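You operate a simulated robot arm through the tools that you are given. There is no shell and no other tool. Be economical: measure what you need, move in short steps, check, and stop when the job is done.

The job below is to be done with a simulated robot arm. You get a single attempt, and the scene is never put back.

JOB
Bleed the radiator with the key, catching the water in the cup.
Fine: cup under the valve first; shut the screw once water comes; key back in its block, cup back.

It is judged by the outcome, as a careful person would: the job done as asked, and still so three seconds after it is handed in. It fails if anything else is knocked over, pushed out of place, dropped, spilled or broken.

ROBOT AND FRAMES
A 7-joint arm with a two-finger parallel gripper, fixed in place. Base frame: the origin is at the foot of the arm, x ahead of it, y to its left, z up. Lengths are in mm, angles in degrees, forces in N, time in s.
With the tool pointing down near the work surface it reaches from about 260 to 680 mm from the base axis. Its first joint turns from -66.0 to 66.0 degrees. Payload 1.57 kg.
The tool frame sits at the grasp point between the pads (the TCP): z along the fingers, y along the line on which they close. The tips reach 30 mm beyond it. Largest opening 110 mm; finger width 24, thickness 12; the body of the gripper, 48 by 112 mm, starts 78 mm behind the TCP.
Orientation is that of the tool frame in the base frame, as [roll, pitch, yaw] about the fixed x, y, z axes, in that order (R = Rz(yaw) Ry(pitch) Rx(roll)). With the fingers straight down and closing along the base's y, the tool's x points along the base's -x, its y along +y and its z along -z.

CONTROLS
- The arm moves only by the tool servo_tool. Its argument "deltas" is a list of rows, each an object of numbers (a shift or turn left out is 0, a gripper value left out holds the last): "dx", "dy", "dz": the shift along the tool's x, y, z in m; "wx", "wy", "wz": the turn, a rotation vector about the tool's x, y, z in degrees; "hand": the finger opening in m, from 0 to 0.11. In form: [{"dx": .., "dy": .., "dz": .., "wx": .., "wy": .., "wz": .., "hand": ..}, ...]. A call has 1 to 12 rows; each row shifts and turns the commanded pose from where the row before left it, along the tool's axes as they then stand. A row lasts 0.2 s, in which the tool goes at most 50 mm and 8.6 degrees; a call with a longer step from one row to the next is refused whole, and so is a gripper value outside its range. A pose out of reach is approached as far as the arm can. The call stops where the force on the tool passes 90 N (or 10 N more than at its start, if that is more) or the arm is blocked; 0.2 s more then pass. The fingers move at their own pace (about 108 mm/s each) and stop on an object; they squeeze with about 42 N. The grip force told is the motor's: it shows also when the fingers shut on nothing. Time passes only in rows, and 0.2 s behind the last, so rows that do not move let the fingers close. The reply holds the time, the measured pose of the TCP, the force on the tool along the base axes, the opening and the grip force, in the units named above and with some noise.
- Cameras (640 x 400 px; columns grow to the right, rows downward): "scene" is fixed at [153.4, -377.4, 1428.3]; the picture's right is [0.90, -0.43, 0.00], its down [-0.15, -0.31, -0.94] and it looks along [0.41, 0.85, -0.34] (base axes); focal length 318 px, centre (320, 200). "wrist" rides on the gripper at [-36, 0, -80] in the tool frame; the picture's right is [0.00, -1.00, 0.00], its down [0.97, 0.00, -0.24] and it looks along [0.24, 0.00, 0.97] (tool axes); focal length 218 px, centre (320, 200). There is no depth. A picture from a camera that has moved, and an enlarged one, comes with that camera's place and axes in the base frame and with its lens.
- snapshot(camera): a new picture of that camera. No time passes.
- close_up(camera, box): a new picture of the part [left, top, right, bottom] of that camera's present view, enlarged. No time passes.
- hand_in(): hands the job in; it is judged then, once.

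Go step by step. Nothing tells you positions but the pictures and the camera data: compare them with the known pose of the tool, close in by small moves and look again before you grip or let go. The budget is 120 turns and 76 pictures, counting those below and the enlarged ones. Unless the task says otherwise, let go and move clear before handing in, and close with one line.

The tools are called after "Emit:" by a JSON object that holds its "op" and its "data". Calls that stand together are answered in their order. servo_tool: Moves the arm, as the interface text tells. Its arguments: {"type":"object","properties":{"deltas":{"type":"array","items":{"type":"object","properties":{"dx":{"type":"number"},"dy":{"type":"number"},"dz":{"type":"number"},"wx":{"type":"number"},"wy":{"type":"number"},"wz":{"type":"number"},"hand":{"type":"number"}}}}},"required":["deltas"]} The other tools are called the same way: snapshot (camera) takes a picture; close_up (camera, box) takes an enlarged picture of a part of a camera's view; hand_in () hands the job in.

At the start:

```text
time_s: 0.0
position: [416.9, 88.9, 1274.8]
orientation: [-179.9, 0.0, 179.9]
force: [0.1, -0.2, -0.4]
width: 109.9
grip_force: 0.0
```

scene: 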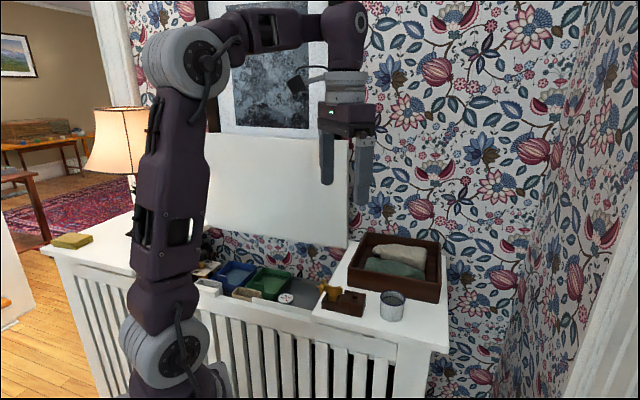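
wrist: 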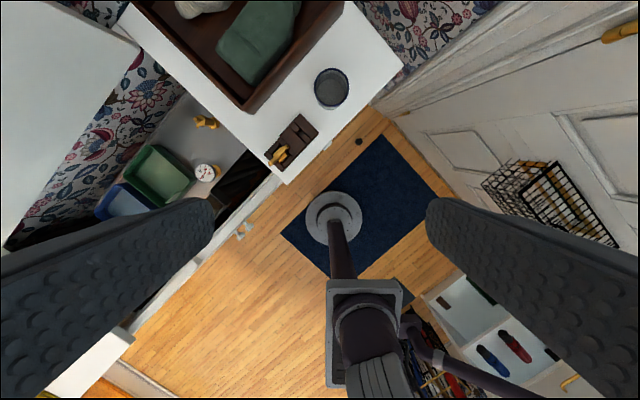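

I see a white radiator cover with a cup, a dark key block with a brass key, and a brass valve further in. I'll look closer at these before moving.

Emit:
{"op": "close_up", "data": {"camera": "scene", "box": [180, 220, 460, 395]}}

Emit:
{"op": "close_up", "data": {"camera": "wrist", "box": [120, 50, 400, 225]}}

```text
2.29 times, centred on (320, 308) of scene
camera zoom: at [153.4, -377.4, 1428.3], right [0.9, -0.43, 0.0], down [-0.15, -0.31, -0.94], along [0.41, 0.85, -0.34], focal length 726 px, centre (320, -46)
```

zoom: 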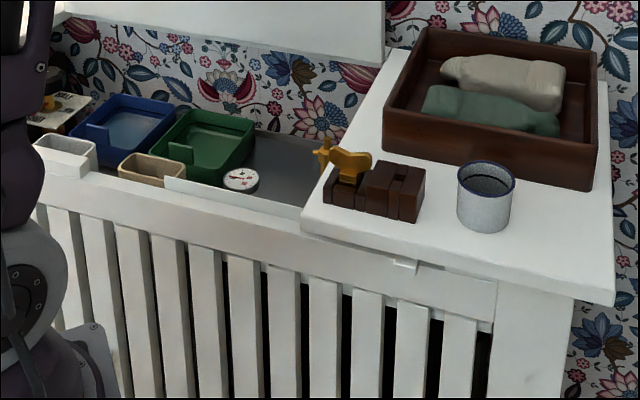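

```text
2.29 times, centred on (260, 138) of wrist
camera zoom: at [452.3, 89.0, 1354.0], right [0.0, -1.0, 0.0], down [-0.97, 0.0, 0.24], along [-0.24, 0.0, -0.97], focal length 499 px, centre (457, 343)
```

zoom: 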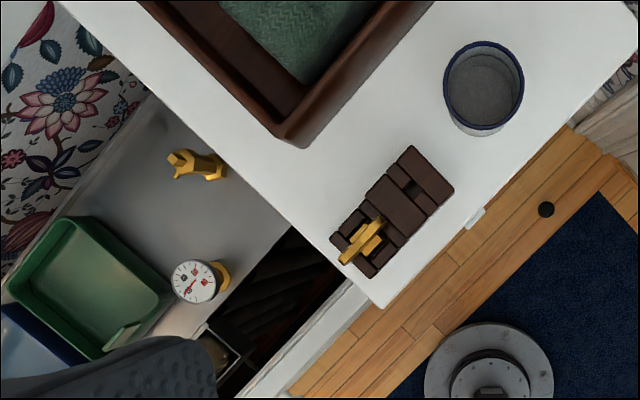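

Block is around (459,138), cup around (543,70), and the valve around (501,329) lower at z≈871. I'll move the wrist camera above the valve for a closer look.

Emit:
{"op": "servo_tool", "data": {"deltas": [{"dx": -0.002, "dy": 0.035, "dz": 0.016}, {"dx": -0.002, "dy": 0.035, "dz": 0.016}, {"dx": -0.002, "dy": 0.035, "dz": 0.016}, {"dx": -0.002, "dy": 0.035, "dz": 0.016}, {"dx": -0.002, "dy": 0.035, "dz": 0.016}, {"dx": -0.002, "dy": 0.035, "dz": 0.016}]}}

Emit:
{"op": "snapshot", "data": {"camera": "wrist"}}

Emit:
{"op": "snapshot", "data": {"camera": "scene"}}

```text
time_s: 1.4
position: [430.1, 299.5, 1180.1]
orientation: [180.0, 0.1, -179.9]
force: [-0.9, -0.5, 0.6]
width: 109.9
grip_force: 0.0
```

```text
71 pictures are left
camera wrist: at [465.0, 299.2, 1258.8], right [0.0, -1.0, 0.0], down [-0.97, 0.0, 0.24], along [-0.24, 0.0, -0.97], focal length 218 px, centre (320, 200)
```

wrist: 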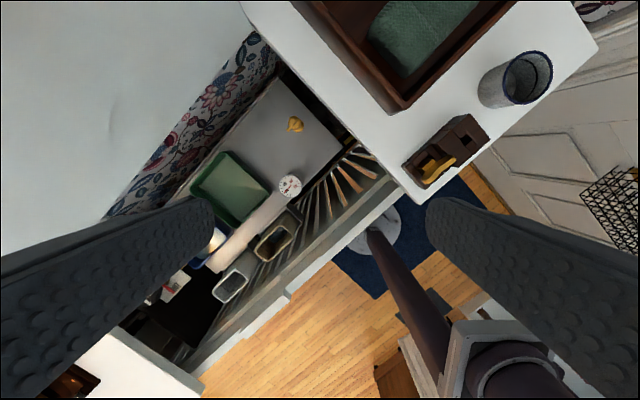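

```text
70 pictures are left
```

scene: 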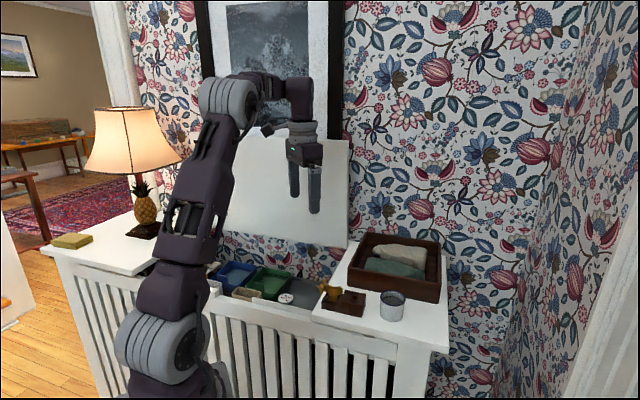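

Emit:
{"op": "close_up", "data": {"camera": "wrist", "box": [230, 80, 370, 210]}}

Emit:
{"op": "close_up", "data": {"camera": "wrist", "box": [390, 40, 560, 200]}}

Emit:
{"op": "close_up", "data": {"camera": "scene", "box": [270, 270, 420, 330]}}

```text
3.08 times, centred on (300, 145) of wrist
camera zoom: at [465.0, 299.2, 1258.8], right [0.0, -1.0, 0.0], down [-0.97, 0.0, 0.24], along [-0.24, 0.0, -0.97], focal length 672 px, centre (382, 369)
```

zoom: 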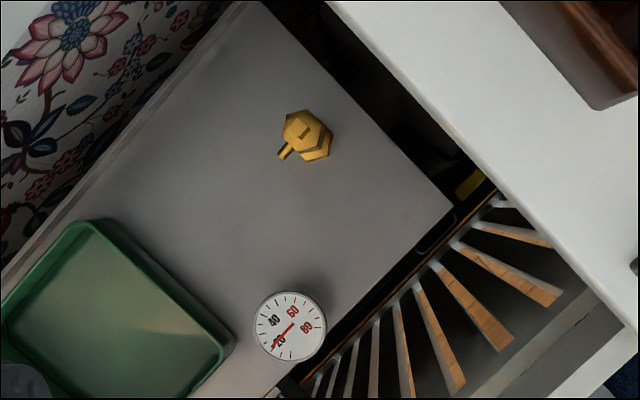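

```text
2.50 times, centred on (475, 120) of wrist
camera zoom: at [465.0, 299.2, 1258.8], right [0.0, -1.0, 0.0], down [-0.97, 0.0, 0.24], along [-0.24, 0.0, -0.97], focal length 546 px, centre (-68, 400)
```

zoom: 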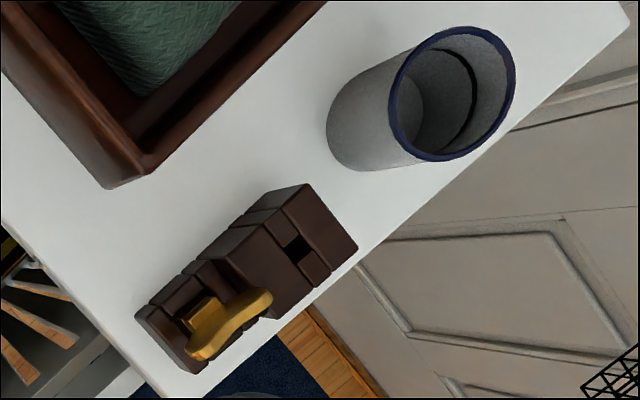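

```text
4.27 times, centred on (345, 300) of scene
camera zoom: at [153.4, -377.4, 1428.3], right [0.9, -0.43, 0.0], down [-0.15, -0.31, -0.94], along [0.41, 0.85, -0.34], focal length 1355 px, centre (213, -227)
```

zoom: 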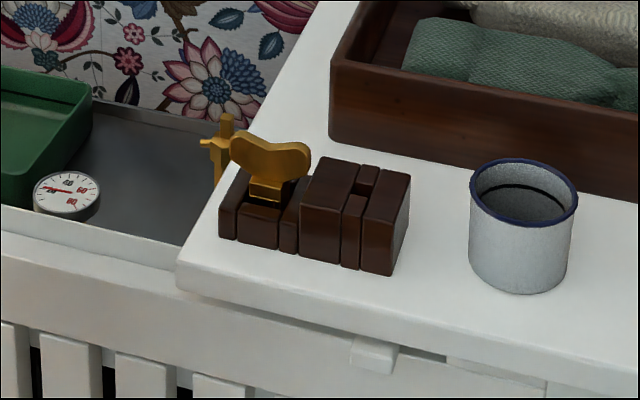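

The valve is a vertical brass body on the grey radiator top, with a square head and a spout pointing along (-x,+y). The key's wing plate lies along the cover's long direction. I'll turn the gripper 45° to match and move over the key for a closer look.

Emit:
{"op": "servo_tool", "data": {"deltas": [{"wz": 7.5}, {"wz": 7.5}, {"wz": 7.5}, {"wz": 7.5}, {"wz": 7.5}, {"wz": 7.5}, {"dx": -0.027, "dy": -0.024, "dz": 0.015}, {"dx": -0.027, "dy": -0.024, "dz": 0.015}, {"dx": -0.027, "dy": -0.024, "dz": 0.015}, {"dx": -0.027, "dy": -0.024, "dz": 0.015}]}}

Emit:
{"op": "snapshot", "data": {"camera": "wrist"}}

```text
time_s: 3.6
position: [436.1, 155.1, 1119.6]
orientation: [180.0, 0.0, 135.1]
force: [-0.4, -0.6, -0.7]
width: 110.0
grip_force: 0.1
```

```text
66 pictures are left
camera wrist: at [460.4, 130.5, 1199.7], right [-0.71, -0.71, 0.0], down [-0.69, 0.69, 0.24], along [-0.17, 0.17, -0.97], focal length 218 px, centre (320, 200)
```

wrist: 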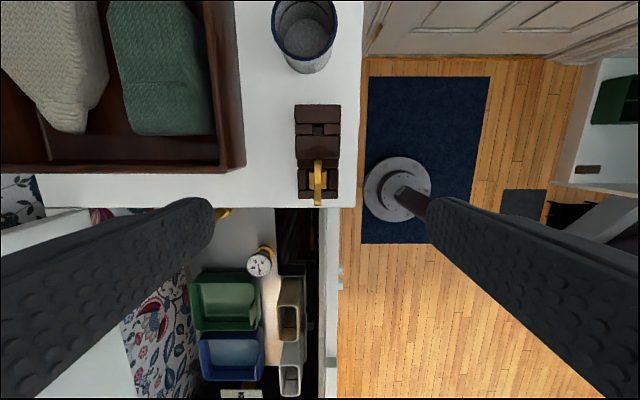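

Alignment is good. The key handle is at about (437,156,990). Next I'll move over the cup.

Emit:
{"op": "servo_tool", "data": {"deltas": [{"dx": -0.033, "dy": 0.003, "dz": 0.005}, {"dx": -0.033, "dy": 0.003, "dz": 0.005}, {"dx": -0.033, "dy": 0.003, "dz": 0.005}, {"dx": -0.033, "dy": 0.002, "dz": 0.005, "hand": 0.09}]}}

Emit:
{"op": "snapshot", "data": {"camera": "wrist"}}

Emit:
{"op": "close_up", "data": {"camera": "scene", "box": [300, 150, 460, 350]}}

```text
time_s: 4.6
position: [540.3, 69.2, 1100.4]
orientation: [-180.0, 0.0, 135.1]
force: [-0.2, 0.1, 0.0]
width: 89.7
grip_force: 0.0
```

```text
65 pictures are left
camera wrist: at [565.3, 44.0, 1179.5], right [-0.71, -0.71, 0.0], down [-0.69, 0.69, 0.24], along [-0.17, 0.17, -0.97], focal length 218 px, centre (320, 200)
```

wrist: 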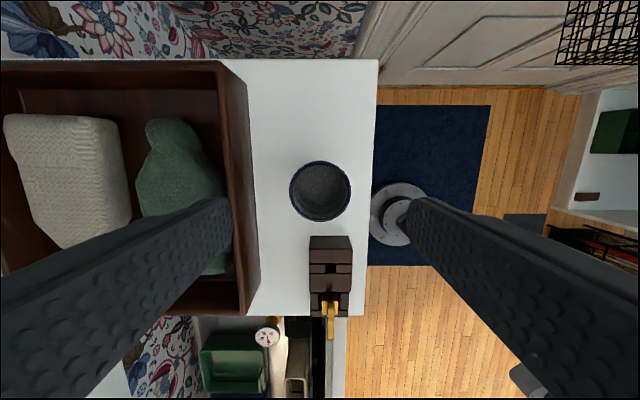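

```text
2.00 times, centred on (380, 250) of scene
camera zoom: at [153.4, -377.4, 1428.3], right [0.9, -0.43, 0.0], down [-0.15, -0.31, -0.94], along [0.41, 0.85, -0.34], focal length 635 px, centre (200, 100)
```

zoom: 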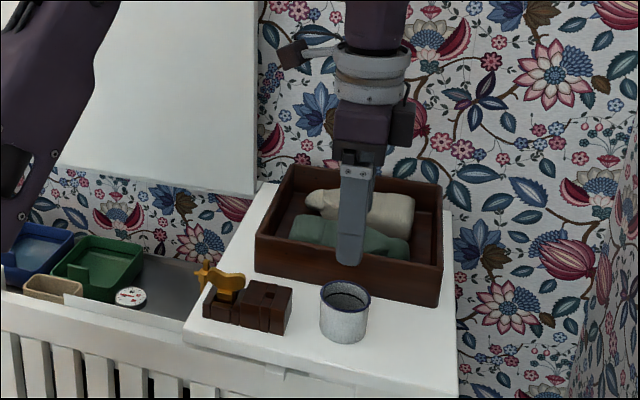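

The cup (about 53 mm across) is centred directly under the TCP. I'll narrow the opening to stay clear of the tray and descend around it.

Emit:
{"op": "servo_tool", "data": {"deltas": [{"hand": 0.076}, {"dz": 0.03}, {"dz": 0.03}, {"dz": 0.02}]}}

Emit:
{"op": "snapshot", "data": {"camera": "wrist"}}

Emit:
{"op": "close_up", "data": {"camera": "scene", "box": [320, 230, 440, 330]}}

```text
time_s: 5.6
position: [536.4, 68.4, 1018.0]
orientation: [180.0, -0.1, 135.1]
force: [-0.1, 0.0, 0.0]
width: 76.0
grip_force: 0.0
```

```text
63 pictures are left
camera wrist: at [561.9, 43.7, 1097.5], right [-0.71, -0.71, 0.0], down [-0.69, 0.69, 0.24], along [-0.17, 0.17, -0.97], focal length 218 px, centre (320, 200)
```

wrist: 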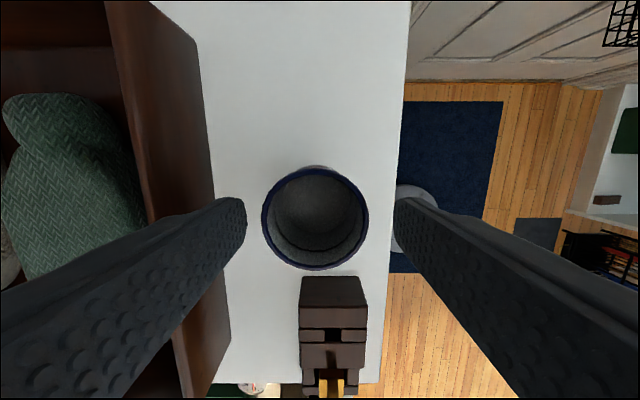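

```text
4.00 times, centred on (380, 280) of scene
camera zoom: at [153.4, -377.4, 1428.3], right [0.9, -0.43, 0.0], down [-0.15, -0.31, -0.94], along [0.41, 0.85, -0.34], focal length 1270 px, centre (80, -120)
```

zoom: 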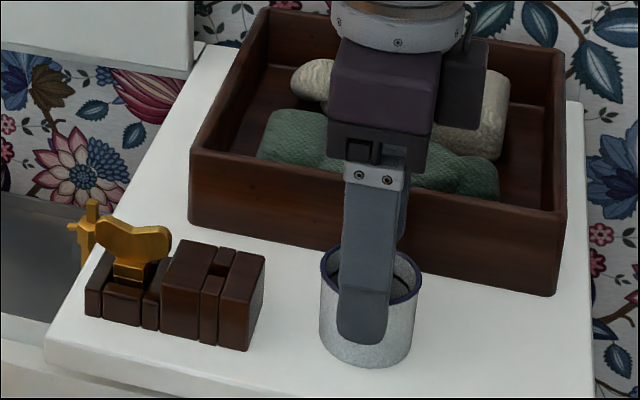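

The rim is at z≈988 and the cup sits 2.5 mm off in tool y. I'll correct that, descend to just above the board and close.

Emit:
{"op": "servo_tool", "data": {"deltas": [{"dy": 0.0025}, {"dz": 0.017}, {"dz": 0.016}, {}, {"hand": 0.04}, {"hand": 0.04}, {"hand": 0.04}]}}

Emit:
{"op": "snapshot", "data": {"camera": "wrist"}}

```text
time_s: 7.2
position: [539.6, 69.3, 984.8]
orientation: [180.0, 0.0, 135.0]
force: [0.0, 0.4, -0.9]
width: 49.4
grip_force: 41.8
```

```text
61 pictures are left
camera wrist: at [564.6, 44.8, 1063.7], right [-0.71, -0.71, 0.0], down [-0.69, 0.69, 0.24], along [-0.17, 0.17, -0.97], focal length 218 px, centre (320, 200)
```

wrist: 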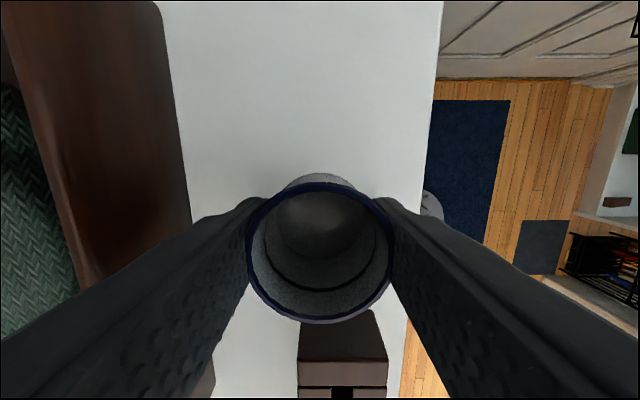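

The cup is gripped (49 mm) with its home at about (539.6, 69.3). I'll lift it and carry it toward the spout side of the valve, staying high.

Emit:
{"op": "servo_tool", "data": {"deltas": [{"dz": -0.03}, {"dz": -0.04}, {"dz": -0.045}, {"dx": 0.031, "dy": 0.0186}, {"dx": 0.031, "dy": 0.0186}, {"dx": 0.031, "dy": 0.0186}, {"dx": 0.031, "dy": 0.0186}, {"dx": 0.031, "dy": 0.0186}, {"dx": 0.031, "dy": 0.0186}, {"dx": 0.031, "dy": 0.0186}, {"dx": 0.031, "dy": 0.0186}, {"dx": 0.03, "dy": 0.0186}]}}

Emit:
{"op": "snapshot", "data": {"camera": "wrist"}}

Emit:
{"op": "snapshot", "data": {"camera": "scene"}}

```text
time_s: 9.8
position: [461.1, 383.0, 1100.4]
orientation: [-179.9, 0.0, 135.0]
force: [-0.3, 0.0, -0.5]
width: 49.2
grip_force: 42.1
```

```text
60 pictures are left
camera wrist: at [485.1, 358.1, 1180.8], right [-0.71, -0.71, 0.0], down [-0.69, 0.69, 0.24], along [-0.17, 0.17, -0.97], focal length 218 px, centre (320, 200)
```

wrist: 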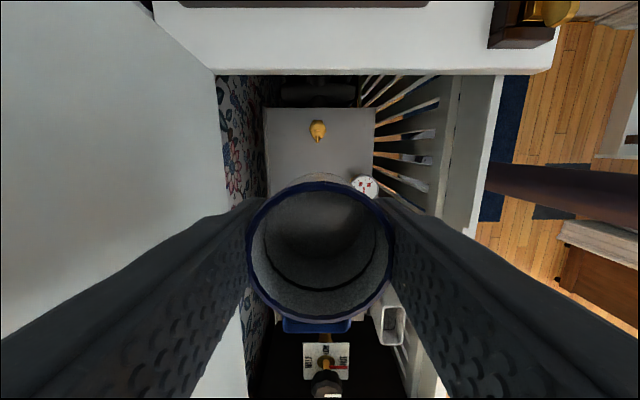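

```text
59 pictures are left
```

scene: 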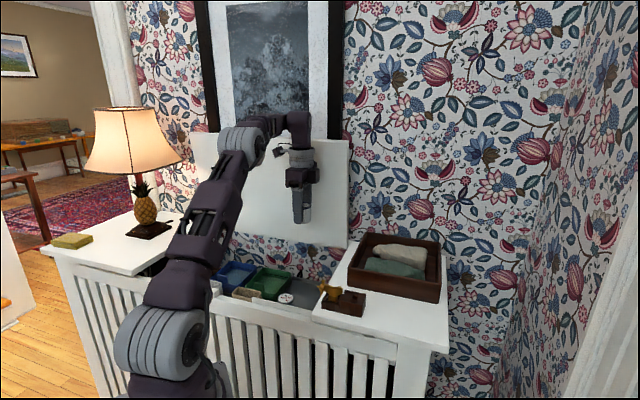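

Emit:
{"op": "close_up", "data": {"camera": "wrist", "box": [255, 90, 395, 200]}}

```text
3.64 times, centred on (325, 145) of wrist
camera zoom: at [485.1, 358.1, 1180.8], right [-0.71, -0.71, 0.0], down [-0.69, 0.69, 0.24], along [-0.17, 0.17, -0.97], focal length 794 px, centre (302, 400)
```

zoom: 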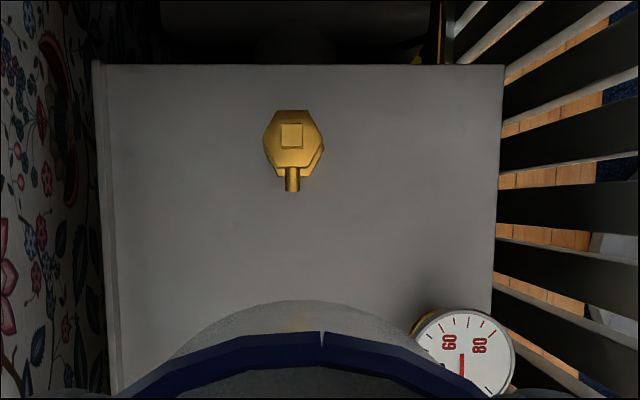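

The valve axis is at about (506,343.5) and its spout tip is about 20 mm toward tool +x. I'll come lower and tilt the empty cup and gripper to see the valve's side and what lies beneath the spout.

Emit:
{"op": "servo_tool", "data": {"deltas": [{"dx": 0.01, "dz": 0.04}, {"dx": 0.01, "dz": 0.04}, {"dx": 0.01, "dz": 0.04}, {"dz": 0.035}, {"wy": -8}, {"wy": -8}, {"wy": -8}, {"wy": -8}, {"wy": -8}]}}

Emit:
{"op": "snapshot", "data": {"camera": "wrist"}}

```text
time_s: 11.8
position: [441.3, 405.9, 946.4]
orientation: [179.9, 40.1, 134.9]
force: [0.3, 0.1, 0.4]
width: 49.1
grip_force: 41.5
```

```text
57 pictures are left
camera wrist: at [423.0, 424.0, 1029.9], right [-0.71, -0.71, 0.0], down [-0.63, 0.63, -0.44], along [0.31, -0.31, -0.9], focal length 218 px, centre (320, 200)
```

wrist: 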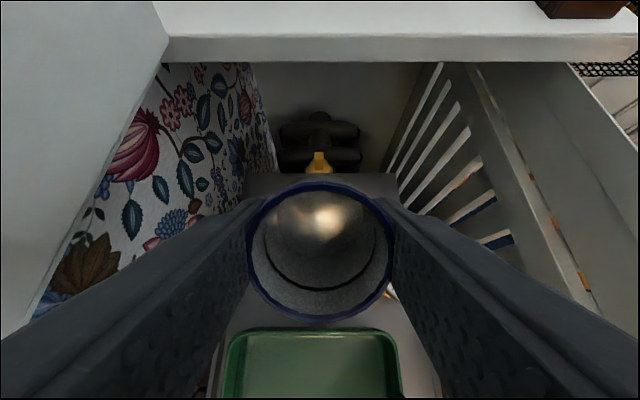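

The cup hides the valve, so I'll reduce the tilt and look again.

Emit:
{"op": "servo_tool", "data": {"deltas": [{"wy": 8}, {"wy": 8}, {"dz": 0.02}]}}

Emit:
{"op": "close_up", "data": {"camera": "wrist", "box": [240, 80, 400, 180]}}

```text
time_s: 12.6
position: [448.4, 400.0, 927.5]
orientation: [-180.0, 23.8, 135.2]
force: [0.5, 0.5, -1.0]
width: 49.2
grip_force: 42.1
```

```text
4.00 times, centred on (320, 130) of wrist
camera zoom: at [447.8, 400.5, 1014.8], right [-0.71, -0.71, 0.0], down [-0.7, 0.7, -0.17], along [0.12, -0.12, -0.98], focal length 873 px, centre (320, 480)
```

zoom: 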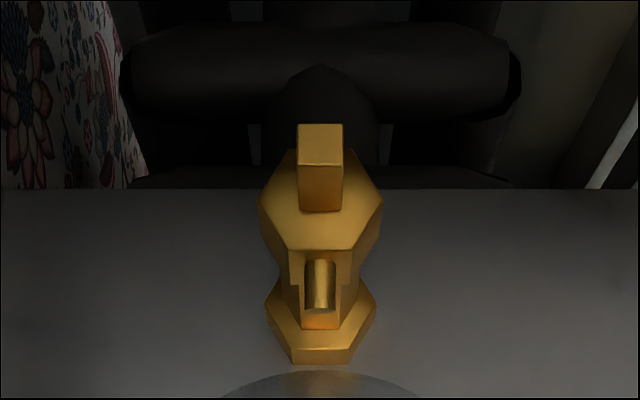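

The valve's geometry is clear now: a square head with its top at z≈878, the spout tip at z≈854 about 19 mm out, a base flange of about 12 mm radius, and the floor at z≈792. I'll level out and descend beside the spout.

Emit:
{"op": "servo_tool", "data": {"deltas": [{"wy": 8}, {"wy": 8}, {"wy": 7.8}, {}, {"dx": -0.019, "dy": 0.001}, {"dz": 0.03}, {"dz": 0.03}, {"dz": 0.02}, {}]}}

Emit:
{"op": "snapshot", "data": {"camera": "wrist"}}

Emit:
{"op": "close_up", "data": {"camera": "scene", "box": [220, 200, 400, 320]}}

```text
time_s: 14.6
position: [461.2, 387.3, 847.7]
orientation: [-180.0, 0.2, 135.0]
force: [0.5, -0.4, -1.5]
width: 49.0
grip_force: 41.8
```

```text
55 pictures are left
camera wrist: at [485.1, 363.1, 926.8], right [-0.71, -0.71, 0.0], down [-0.69, 0.69, 0.24], along [-0.17, 0.17, -0.97], focal length 218 px, centre (320, 200)
```

wrist: 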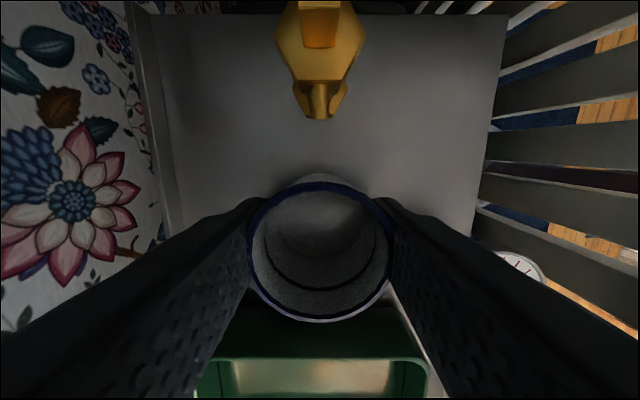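

```text
3.33 times, centred on (310, 260) of scene
camera zoom: at [153.4, -377.4, 1428.3], right [0.9, -0.43, 0.0], down [-0.15, -0.31, -0.94], along [0.41, 0.85, -0.34], focal length 1058 px, centre (353, 0)
```

zoom: 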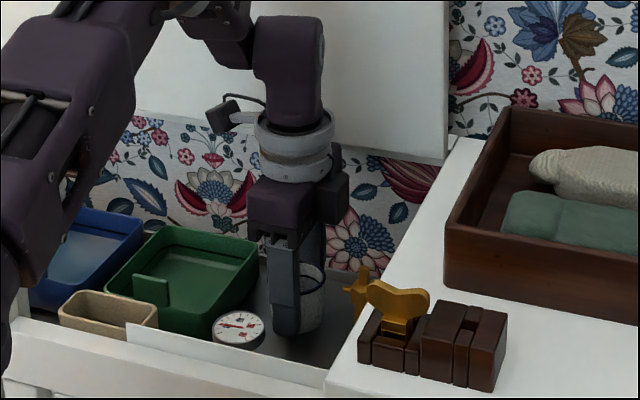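

The spout tip is about 45 mm toward −x of the TCP and centred laterally. I'll descend in small steps to find the floor by force.

Emit:
{"op": "servo_tool", "data": {"deltas": [{"dz": 0.008}, {"dz": 0.004}, {}, {}]}}

Emit:
{"op": "servo_tool", "data": {"deltas": [{"dz": 0.003}, {}, {}]}}

Emit:
{"op": "servo_tool", "data": {"deltas": [{"dz": 0.003}, {}, {}]}}

```text
time_s: 15.6
position: [460.0, 387.3, 834.4]
orientation: [180.0, 0.2, 135.1]
force: [-1.0, -1.0, 0.5]
width: 48.6
grip_force: 42.1
```

```text
time_s: 16.4
position: [461.5, 387.3, 832.7]
orientation: [179.8, 0.3, 135.1]
force: [-1.6, 1.2, 30.7]
width: 48.7
grip_force: 41.8
```

```text
time_s: 17.2
position: [460.7, 388.6, 832.3]
orientation: [179.6, 0.1, 135.0]
force: [-5.6, -9.1, 68.3]
width: 48.6
grip_force: 42.2
```

The floor contacts at TCP z≈833. I'll back up by 6 mm and slide the cup under the spout, then check.

Emit:
{"op": "servo_tool", "data": {"deltas": [{"dz": -0.006}, {}, {"dx": -0.01}, {"dx": -0.01}, {}]}}

Emit:
{"op": "snapshot", "data": {"camera": "wrist"}}

```text
time_s: 18.4
position: [474.9, 374.1, 834.6]
orientation: [-179.9, 0.2, 135.0]
force: [-1.8, 0.4, 4.4]
width: 48.8
grip_force: 41.5
```

```text
53 pictures are left
camera wrist: at [499.9, 349.0, 913.0], right [-0.71, -0.71, 0.0], down [-0.69, 0.69, 0.24], along [-0.17, 0.17, -0.97], focal length 218 px, centre (320, 200)
```

wrist: 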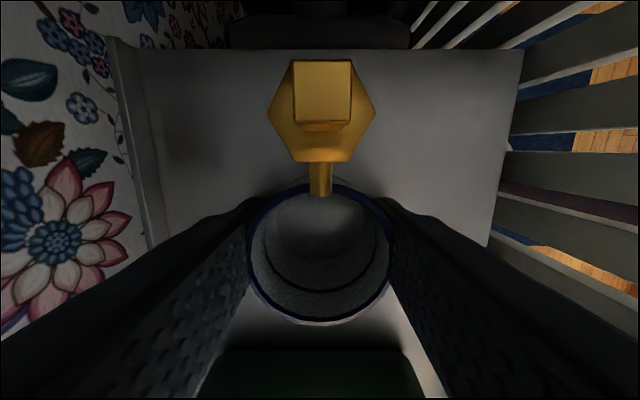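

The spout tip is just at the cup's rim. I'll move 6 mm further in, gently.

Emit:
{"op": "servo_tool", "data": {"deltas": [{"dx": -0.003}, {}, {"dx": -0.003}, {}, {}]}}

Emit:
{"op": "snapshot", "data": {"camera": "wrist"}}

```text
time_s: 19.6
position: [478.9, 369.9, 836.7]
orientation: [-180.0, 0.2, 135.0]
force: [-0.1, -0.2, 0.0]
width: 48.7
grip_force: 41.4
```

```text
52 pictures are left
camera wrist: at [503.8, 345.6, 914.9], right [-0.71, -0.71, 0.0], down [-0.69, 0.69, 0.24], along [-0.17, 0.17, -0.97], focal length 218 px, centre (320, 200)
```

wrist: 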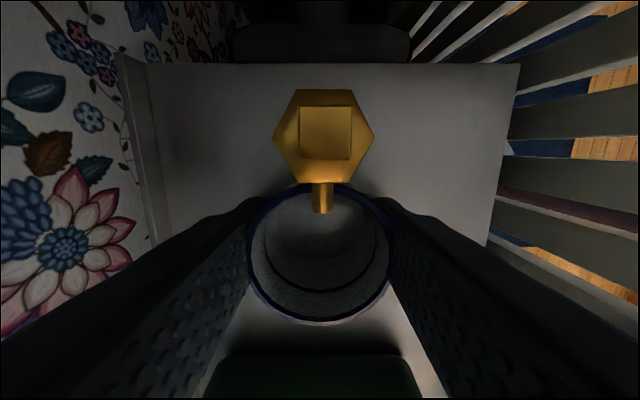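

The tip is now about 4 mm inside the rim. I'll go 2 mm more, then lower and release.

Emit:
{"op": "servo_tool", "data": {"deltas": [{"dx": -0.002}, {}, {"dz": 0.003}, {}]}}

```text
time_s: 20.6
position: [480.5, 369.5, 833.1]
orientation: [179.8, 0.2, 135.0]
force: [-12.6, 7.1, 29.2]
width: 48.8
grip_force: 42.4
```

The cup has touched the floor, with light contact toward the flange. I'll ease off, then release and rise.

Emit:
{"op": "servo_tool", "data": {"deltas": [{"dx": 0.001, "dz": -0.002}, {}, {"hand": 0.07}, {"hand": 0.07}]}}

Emit:
{"op": "snapshot", "data": {"camera": "wrist"}}

```text
time_s: 21.6
position: [480.2, 368.5, 834.3]
orientation: [-179.9, 0.2, 135.0]
force: [0.5, 0.8, 0.2]
width: 69.9
grip_force: 0.0
```

```text
51 pictures are left
camera wrist: at [504.7, 344.0, 913.4], right [-0.71, -0.71, 0.0], down [-0.69, 0.69, 0.24], along [-0.17, 0.17, -0.97], focal length 218 px, centre (320, 200)
```

wrist: 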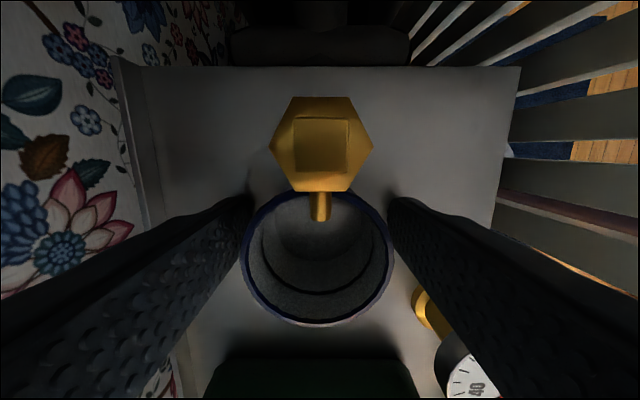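

The cup stands under the spout. I'll rise and go above the key.

Emit:
{"op": "servo_tool", "data": {"deltas": [{"dz": -0.02}, {"dz": -0.04}, {"dz": -0.05}, {"dz": -0.05}, {"dz": -0.05}, {"dz": -0.03}, {"dx": -0.02, "dy": -0.03}, {"dx": -0.02, "dy": -0.03}, {"dx": -0.02, "dy": -0.03}, {"dx": -0.02, "dy": -0.03}, {"dx": -0.02, "dy": -0.03}, {"dx": -0.02, "dy": -0.03, "hand": 0.06}]}}

Emit:
{"op": "snapshot", "data": {"camera": "wrist"}}

Emit:
{"op": "close_up", "data": {"camera": "scene", "box": [290, 260, 400, 330]}}

```text
time_s: 24.2
position: [436.0, 154.1, 1077.7]
orientation: [179.9, 0.3, 135.1]
force: [-0.3, 0.1, -0.5]
width: 59.9
grip_force: 0.0
```

```text
50 pictures are left
camera wrist: at [460.4, 129.9, 1156.2], right [-0.71, -0.71, 0.0], down [-0.69, 0.69, 0.24], along [-0.17, 0.17, -0.97], focal length 218 px, centre (320, 200)
```

wrist: 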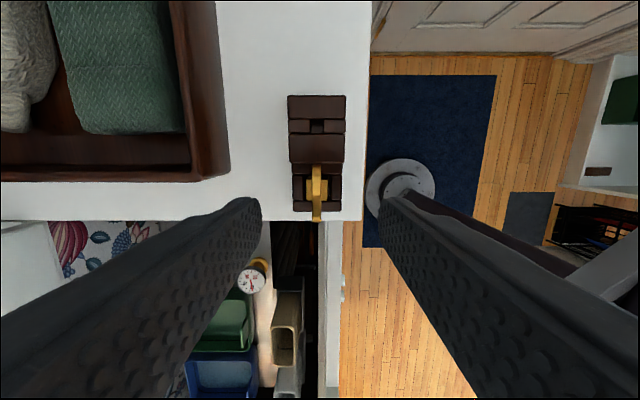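

```text
5.71 times, centred on (345, 295) of scene
camera zoom: at [153.4, -377.4, 1428.3], right [0.9, -0.43, 0.0], down [-0.15, -0.31, -0.94], along [0.41, 0.85, -0.34], focal length 1814 px, centre (177, -343)
```

zoom: 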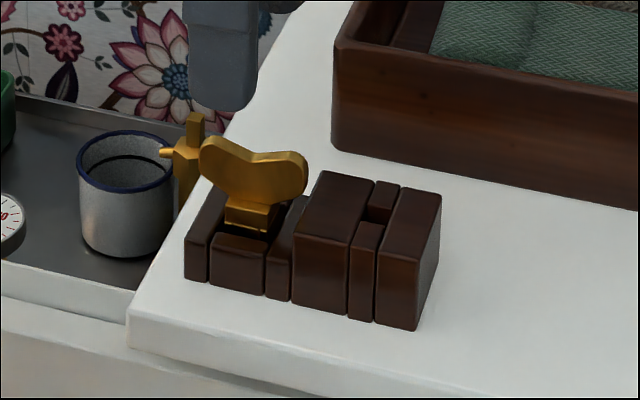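

The cup is placed well. I'll align with the key wing (about +3 mm in y, −2 mm in x), descend to just above it and check.

Emit:
{"op": "servo_tool", "data": {"deltas": [{"dx": -0.002, "dy": 0.003, "dz": 0.02}, {"dz": 0.018, "hand": 0.04}, {}, {}]}}

Emit:
{"op": "snapshot", "data": {"camera": "wrist"}}

Emit:
{"op": "close_up", "data": {"camera": "scene", "box": [290, 260, 400, 330]}}

```text
time_s: 25.2
position: [440.5, 155.5, 1039.8]
orientation: [-179.9, 0.2, 134.8]
force: [-0.3, -0.7, 0.9]
width: 39.9
grip_force: 0.0
```

```text
48 pictures are left
camera wrist: at [465.0, 130.9, 1118.2], right [-0.71, -0.71, 0.0], down [-0.69, 0.69, 0.24], along [-0.17, 0.17, -0.97], focal length 218 px, centre (320, 200)
```

wrist: 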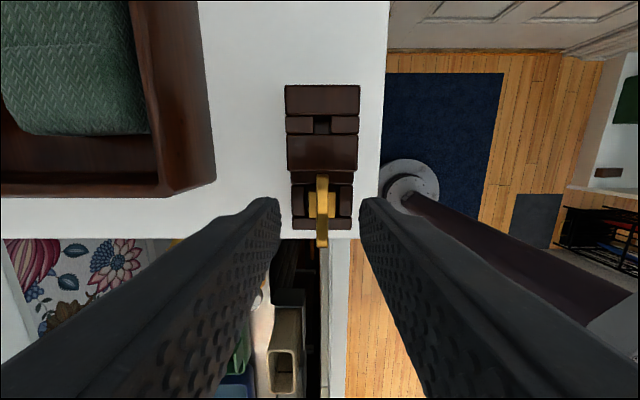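

```text
5.71 times, centred on (345, 295) of scene
camera zoom: at [153.4, -377.4, 1428.3], right [0.9, -0.43, 0.0], down [-0.15, -0.31, -0.94], along [0.41, 0.85, -0.34], focal length 1814 px, centre (177, -343)
```

zoom: 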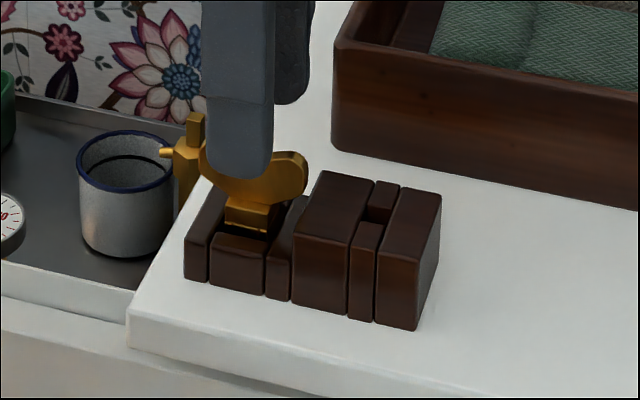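

The fingers straddle the wing and are centred. I'll shift 2 mm in x, descend and grip.

Emit:
{"op": "servo_tool", "data": {"deltas": [{"dx": 0.002, "dz": 0.015}, {"dz": 0.015}, {"dz": 0.004}, {}, {}]}}

Emit:
{"op": "close_up", "data": {"camera": "scene", "box": [290, 260, 400, 330]}}

Emit:
{"op": "snapshot", "data": {"camera": "wrist"}}

```text
time_s: 26.4
position: [438.4, 158.6, 1003.4]
orientation: [180.0, 0.2, 135.0]
force: [0.3, -0.3, -0.2]
width: 39.9
grip_force: 0.1
```

```text
5.71 times, centred on (345, 295) of scene
camera zoom: at [153.4, -377.4, 1428.3], right [0.9, -0.43, 0.0], down [-0.15, -0.31, -0.94], along [0.41, 0.85, -0.34], focal length 1814 px, centre (177, -343)
```

zoom: 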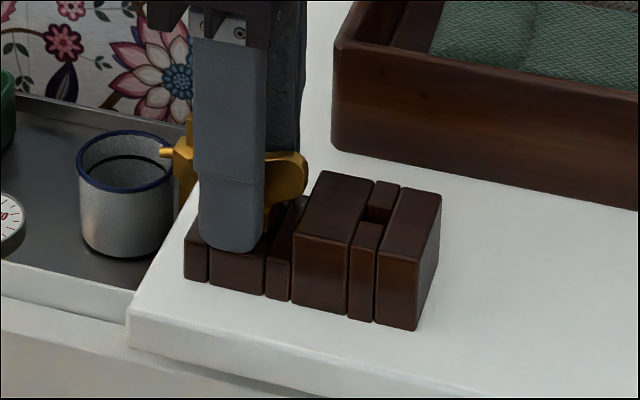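

```text
45 pictures are left
camera wrist: at [463.7, 134.6, 1082.6], right [-0.71, -0.71, 0.0], down [-0.69, 0.69, 0.24], along [-0.17, 0.17, -0.97], focal length 218 px, centre (320, 200)
```

wrist: 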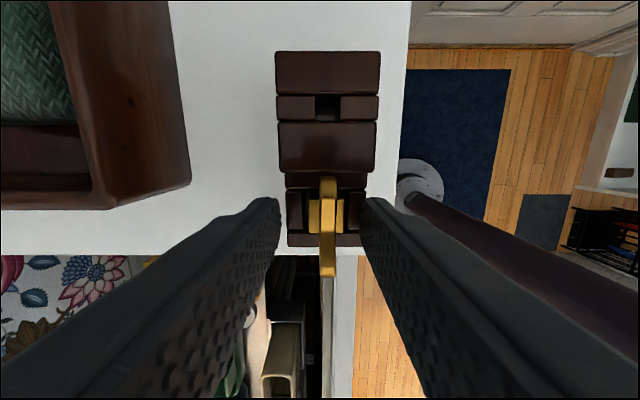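

The wing is about 3 mm toward −y. I'll correct that and close on it.

Emit:
{"op": "servo_tool", "data": {"deltas": [{"dy": -0.003}, {}, {"hand": 0.02}, {"hand": 0.0}, {"hand": 0.0}, {"hand": 0.0}]}}

Emit:
{"op": "snapshot", "data": {"camera": "wrist"}}

```text
time_s: 27.8
position: [436.0, 157.5, 1004.1]
orientation: [-180.0, 0.2, 135.0]
force: [-0.4, -0.5, 2.0]
width: 17.1
grip_force: 31.6
```

```text
44 pictures are left
camera wrist: at [461.3, 132.6, 1082.8], right [-0.71, -0.71, 0.0], down [-0.69, 0.69, 0.24], along [-0.17, 0.17, -0.97], focal length 218 px, centre (320, 200)
```

wrist: 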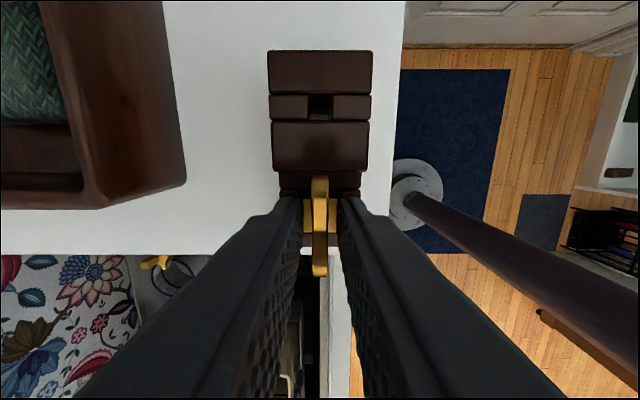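

The fingers seem to have closed on the key's square collar (17 mm). I'll let the grip settle, then lift a little.

Emit:
{"op": "servo_tool", "data": {"deltas": [{}, {}, {"dz": -0.01}, {"dz": -0.02}, {"dz": -0.02}, {"dz": -0.02}, {}]}}

Emit:
{"op": "close_up", "data": {"camera": "scene", "box": [270, 210, 400, 330]}}

Emit:
{"op": "snapshot", "data": {"camera": "wrist"}}

```text
time_s: 29.4
position: [434.9, 157.5, 1073.9]
orientation: [180.0, 0.3, 134.9]
force: [0.0, 0.3, 0.2]
width: 17.1
grip_force: 32.8
```

```text
3.33 times, centred on (335, 270) of scene
camera zoom: at [153.4, -377.4, 1428.3], right [0.9, -0.43, 0.0], down [-0.15, -0.31, -0.94], along [0.41, 0.85, -0.34], focal length 1058 px, centre (270, -33)
```

zoom: 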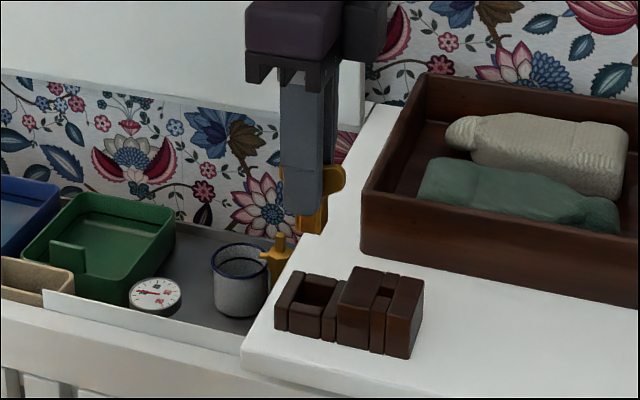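

```text
42 pictures are left
camera wrist: at [458.6, 132.5, 1153.0], right [-0.71, -0.71, 0.0], down [-0.69, 0.69, 0.24], along [-0.17, 0.17, -0.97], focal length 218 px, centre (320, 200)
```

wrist: 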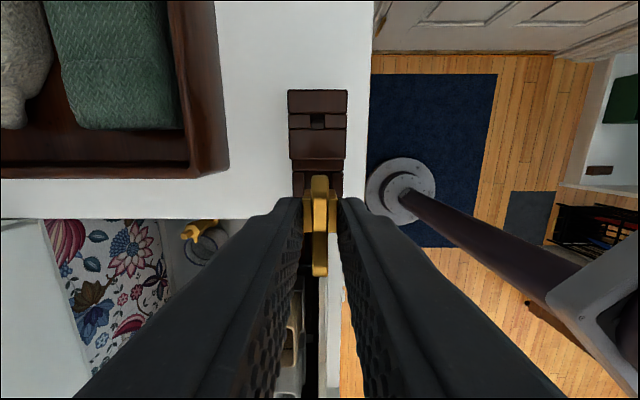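

The key is lifted; its bottom is about 12 mm below the fingertips. I'll measure its offset in the grip with an enlarged wrist view.

Emit:
{"op": "close_up", "data": {"camera": "wrist", "box": [270, 160, 370, 290]}}

Emit:
{"op": "close_up", "data": {"camera": "scene", "box": [340, 250, 380, 310]}}

Emit:
{"op": "close_up", "data": {"camera": "scene", "box": [340, 250, 380, 290]}}

```text
3.08 times, centred on (320, 225) of wrist
camera zoom: at [458.6, 132.5, 1153.0], right [-0.71, -0.71, 0.0], down [-0.69, 0.69, 0.24], along [-0.17, 0.17, -0.97], focal length 672 px, centre (320, 123)
```

zoom: 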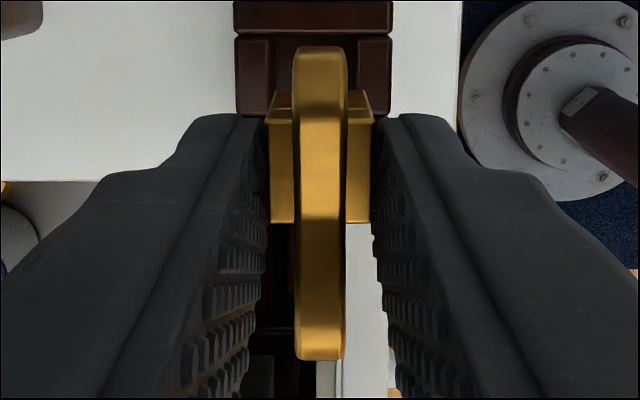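

```text
6.67 times, centred on (360, 280) of scene
camera zoom: at [153.4, -377.4, 1428.3], right [0.9, -0.43, 0.0], down [-0.15, -0.31, -0.94], along [0.41, 0.85, -0.34], focal length 2116 px, centre (53, -333)
```

zoom: 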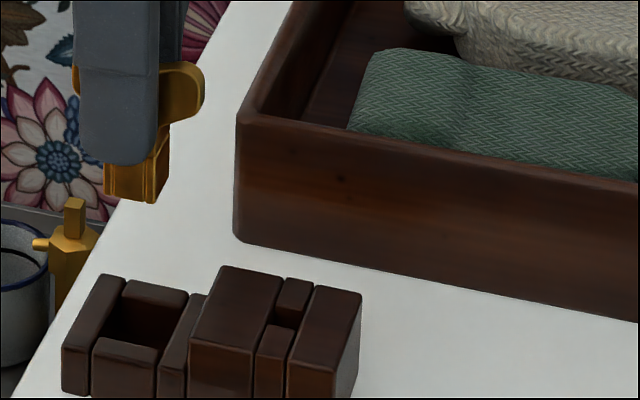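

```text
10.00 times, centred on (360, 270) of scene
camera zoom: at [153.4, -377.4, 1428.3], right [0.9, -0.43, 0.0], down [-0.15, -0.31, -0.94], along [0.41, 0.85, -0.34], focal length 3175 px, centre (-80, -500)
```

zoom: 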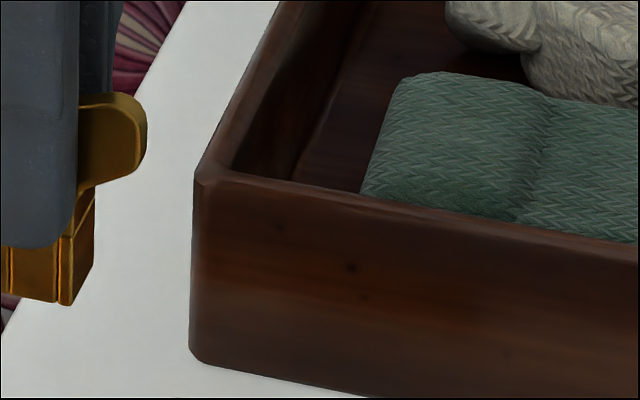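

In the grip, the key axis is about 1 mm toward tool −x, and the socket bottom is about 46 mm below the TCP. Next I'll carry the key above the valve at (505.4, 342.7), still clear of it.

Emit:
{"op": "servo_tool", "data": {"deltas": [{"dx": 0.0137, "dy": 0.0301}, {"dx": 0.0137, "dy": 0.0301}, {"dx": 0.0137, "dy": 0.0301}, {"dx": 0.0137, "dy": 0.0301}, {"dx": 0.0137, "dy": 0.0301}, {"dx": 0.0137, "dy": 0.0301}, {"dz": 0.03}, {"dz": 0.03}, {"dz": 0.03}, {"dz": 0.023}, {}, {}]}}

Emit:
{"op": "close_up", "data": {"camera": "wrist", "box": [240, 120, 400, 260]}}

Emit:
{"op": "close_up", "data": {"camera": "scene", "box": [290, 240, 360, 310]}}

```text
time_s: 32.0
position: [507.4, 343.9, 959.1]
orientation: [180.0, 0.3, 135.0]
force: [0.2, 0.2, -0.2]
width: 16.7
grip_force: 32.0
```

```text
2.86 times, centred on (320, 190) of wrist
camera zoom: at [531.8, 320.1, 1039.5], right [-0.71, -0.71, 0.0], down [-0.69, 0.69, 0.24], along [-0.17, 0.17, -0.97], focal length 624 px, centre (320, 229)
```

zoom: 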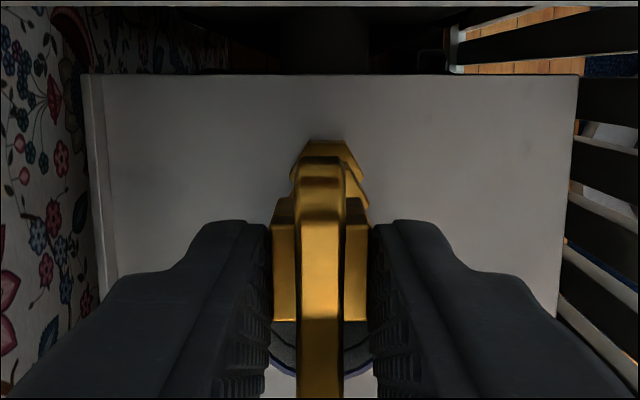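

```text
5.71 times, centred on (325, 275) of scene
camera zoom: at [153.4, -377.4, 1428.3], right [0.9, -0.43, 0.0], down [-0.15, -0.31, -0.94], along [0.41, 0.85, -0.34], focal length 1814 px, centre (291, -229)
```

zoom: 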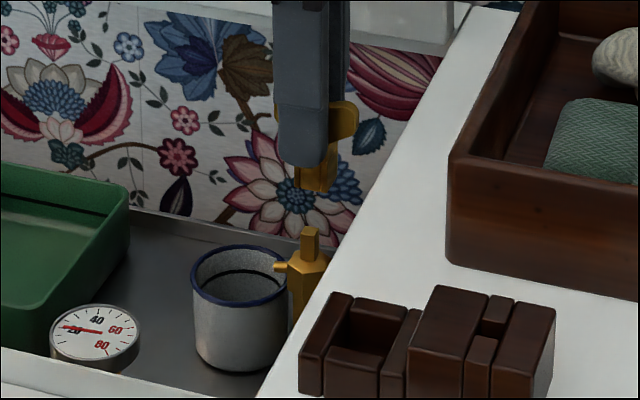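

Emit:
{"op": "close_up", "data": {"camera": "wrist", "box": [295, 160, 345, 192]}}

Emit:
{"op": "close_up", "data": {"camera": "scene", "box": [331, 262, 361, 292]}}

Emit:
{"op": "close_up", "data": {"camera": "scene", "box": [325, 262, 357, 292]}}

```text
12.50 times, centred on (320, 176) of wrist
camera zoom: at [531.8, 320.1, 1039.5], right [-0.71, -0.71, 0.0], down [-0.69, 0.69, 0.24], along [-0.17, 0.17, -0.97], focal length 2728 px, centre (320, 500)
```

zoom: 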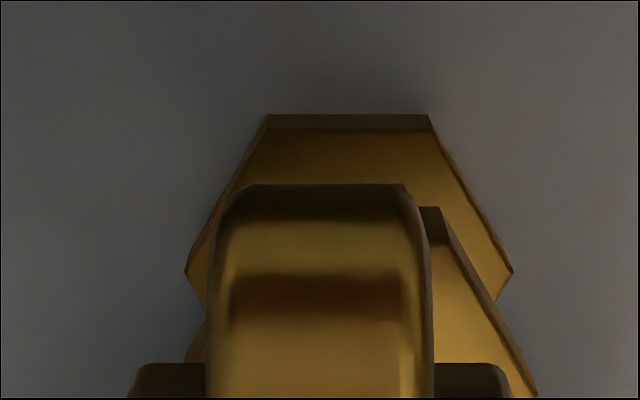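

```text
13.33 times, centred on (346, 277) of scene
camera zoom: at [153.4, -377.4, 1428.3], right [0.9, -0.43, 0.0], down [-0.15, -0.31, -0.94], along [0.41, 0.85, -0.34], focal length 4233 px, centre (-27, -827)
```

zoom: 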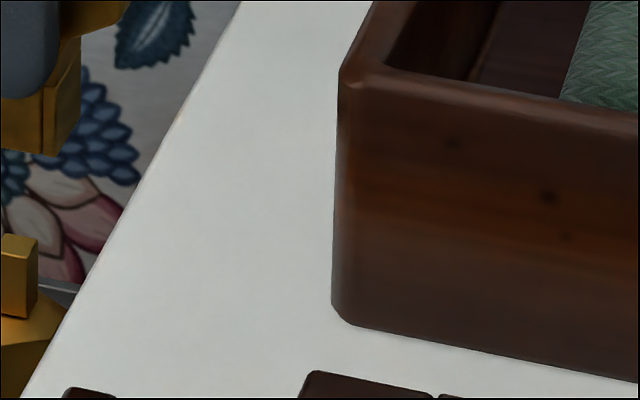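

```text
13.33 times, centred on (341, 277) of scene
camera zoom: at [153.4, -377.4, 1428.3], right [0.9, -0.43, 0.0], down [-0.15, -0.31, -0.94], along [0.41, 0.85, -0.34], focal length 4233 px, centre (40, -827)
```

zoom: 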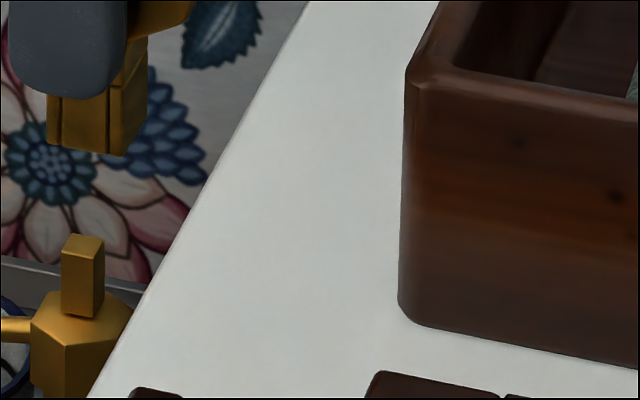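

Relative to the stub, the key needs about −2.4 mm in tool y and +2 mm in tool x, with a vertical gap of about 25 mm. I'll correct and descend 18 mm.

Emit:
{"op": "servo_tool", "data": {"deltas": [{"dx": 0.002, "dy": -0.0024}, {}, {"dz": 0.01}, {"dz": 0.008}, {}, {}]}}

Emit:
{"op": "close_up", "data": {"camera": "scene", "box": [318, 262, 350, 292]}}

Emit:
{"op": "close_up", "data": {"camera": "wrist", "box": [290, 150, 350, 192]}}

```text
time_s: 33.4
position: [504.2, 343.6, 941.2]
orientation: [-179.9, 0.2, 135.0]
force: [0.6, -0.8, -0.6]
width: 16.9
grip_force: 32.3
```

```text
13.33 times, centred on (334, 277) of scene
camera zoom: at [153.4, -377.4, 1428.3], right [0.9, -0.43, 0.0], down [-0.15, -0.31, -0.94], along [0.41, 0.85, -0.34], focal length 4233 px, centre (133, -827)
```

zoom: 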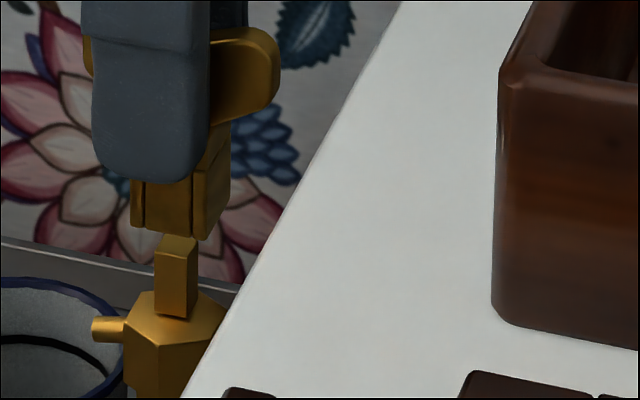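

```text
9.52 times, centred on (320, 171) of wrist
camera zoom: at [528.6, 318.6, 1020.1], right [-0.71, -0.71, 0.0], down [-0.69, 0.69, 0.24], along [-0.17, 0.17, -0.97], focal length 2079 px, centre (320, 476)
```

zoom: 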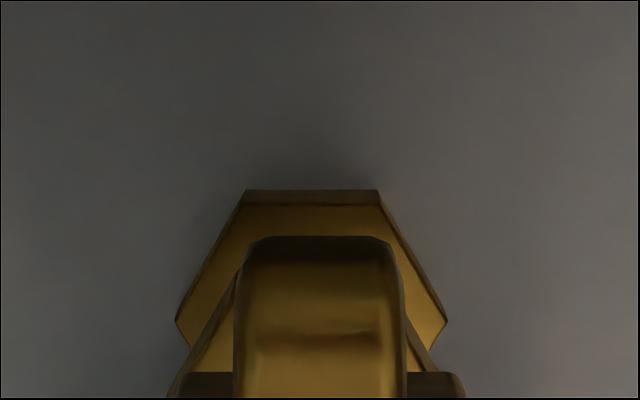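

Nearly aligned: it still needs about +0.9 mm in y and +1.3 mm in x, with a 6 mm gap. I'll correct, then descend and feel for insertion.

Emit:
{"op": "servo_tool", "data": {"deltas": [{"dx": 0.0013, "dy": 0.0009}, {}, {"dz": 0.004}, {"dz": 0.002}, {"dz": 0.002}, {}]}}

Emit:
{"op": "close_up", "data": {"camera": "scene", "box": [318, 262, 350, 292]}}

Emit:
{"op": "close_up", "data": {"camera": "wrist", "box": [290, 150, 350, 192]}}

```text
time_s: 34.8
position: [503.9, 345.4, 934.4]
orientation: [180.0, 0.2, 135.1]
force: [0.7, -0.3, -0.9]
width: 16.5
grip_force: 31.9
```

```text
13.33 times, centred on (334, 277) of scene
camera zoom: at [153.4, -377.4, 1428.3], right [0.9, -0.43, 0.0], down [-0.15, -0.31, -0.94], along [0.41, 0.85, -0.34], focal length 4233 px, centre (133, -827)
```

zoom: 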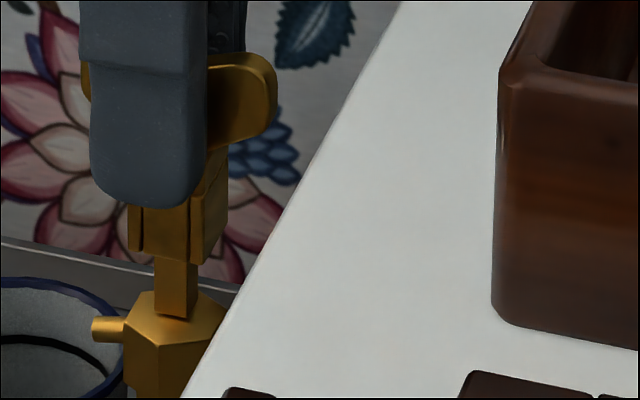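

```text
9.52 times, centred on (320, 171) of wrist
camera zoom: at [528.6, 319.7, 1013.2], right [-0.71, -0.71, 0.0], down [-0.69, 0.69, 0.24], along [-0.17, 0.17, -0.97], focal length 2079 px, centre (320, 476)
```

zoom: 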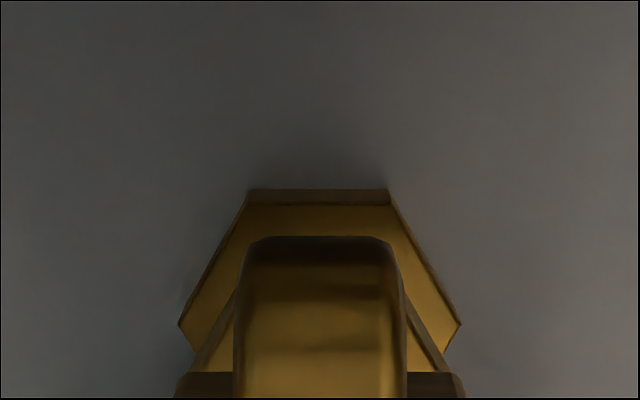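

Alignment now looks within half a millimetre. I'll continue down in small steps.

Emit:
{"op": "servo_tool", "data": {"deltas": [{"dx": 0.0004, "dz": 0.002}, {"dz": 0.002}, {}, {}]}}

Emit:
{"op": "close_up", "data": {"camera": "scene", "box": [318, 262, 350, 292]}}

```text
time_s: 35.8
position: [502.5, 343.9, 931.1]
orientation: [-180.0, 0.2, 135.1]
force: [0.0, -0.6, 0.1]
width: 16.8
grip_force: 31.3
```

```text
13.33 times, centred on (334, 277) of scene
camera zoom: at [153.4, -377.4, 1428.3], right [0.9, -0.43, 0.0], down [-0.15, -0.31, -0.94], along [0.41, 0.85, -0.34], focal length 4233 px, centre (133, -827)
```

zoom: 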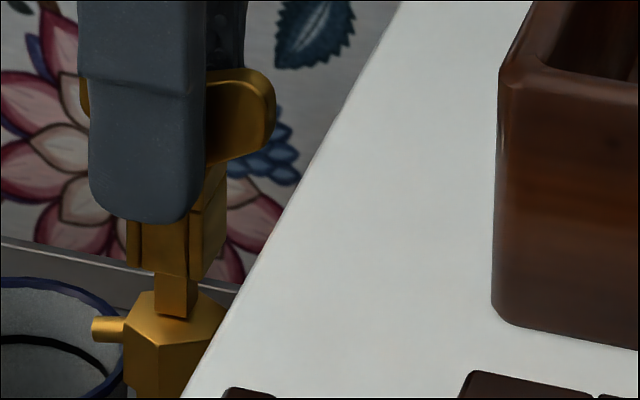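

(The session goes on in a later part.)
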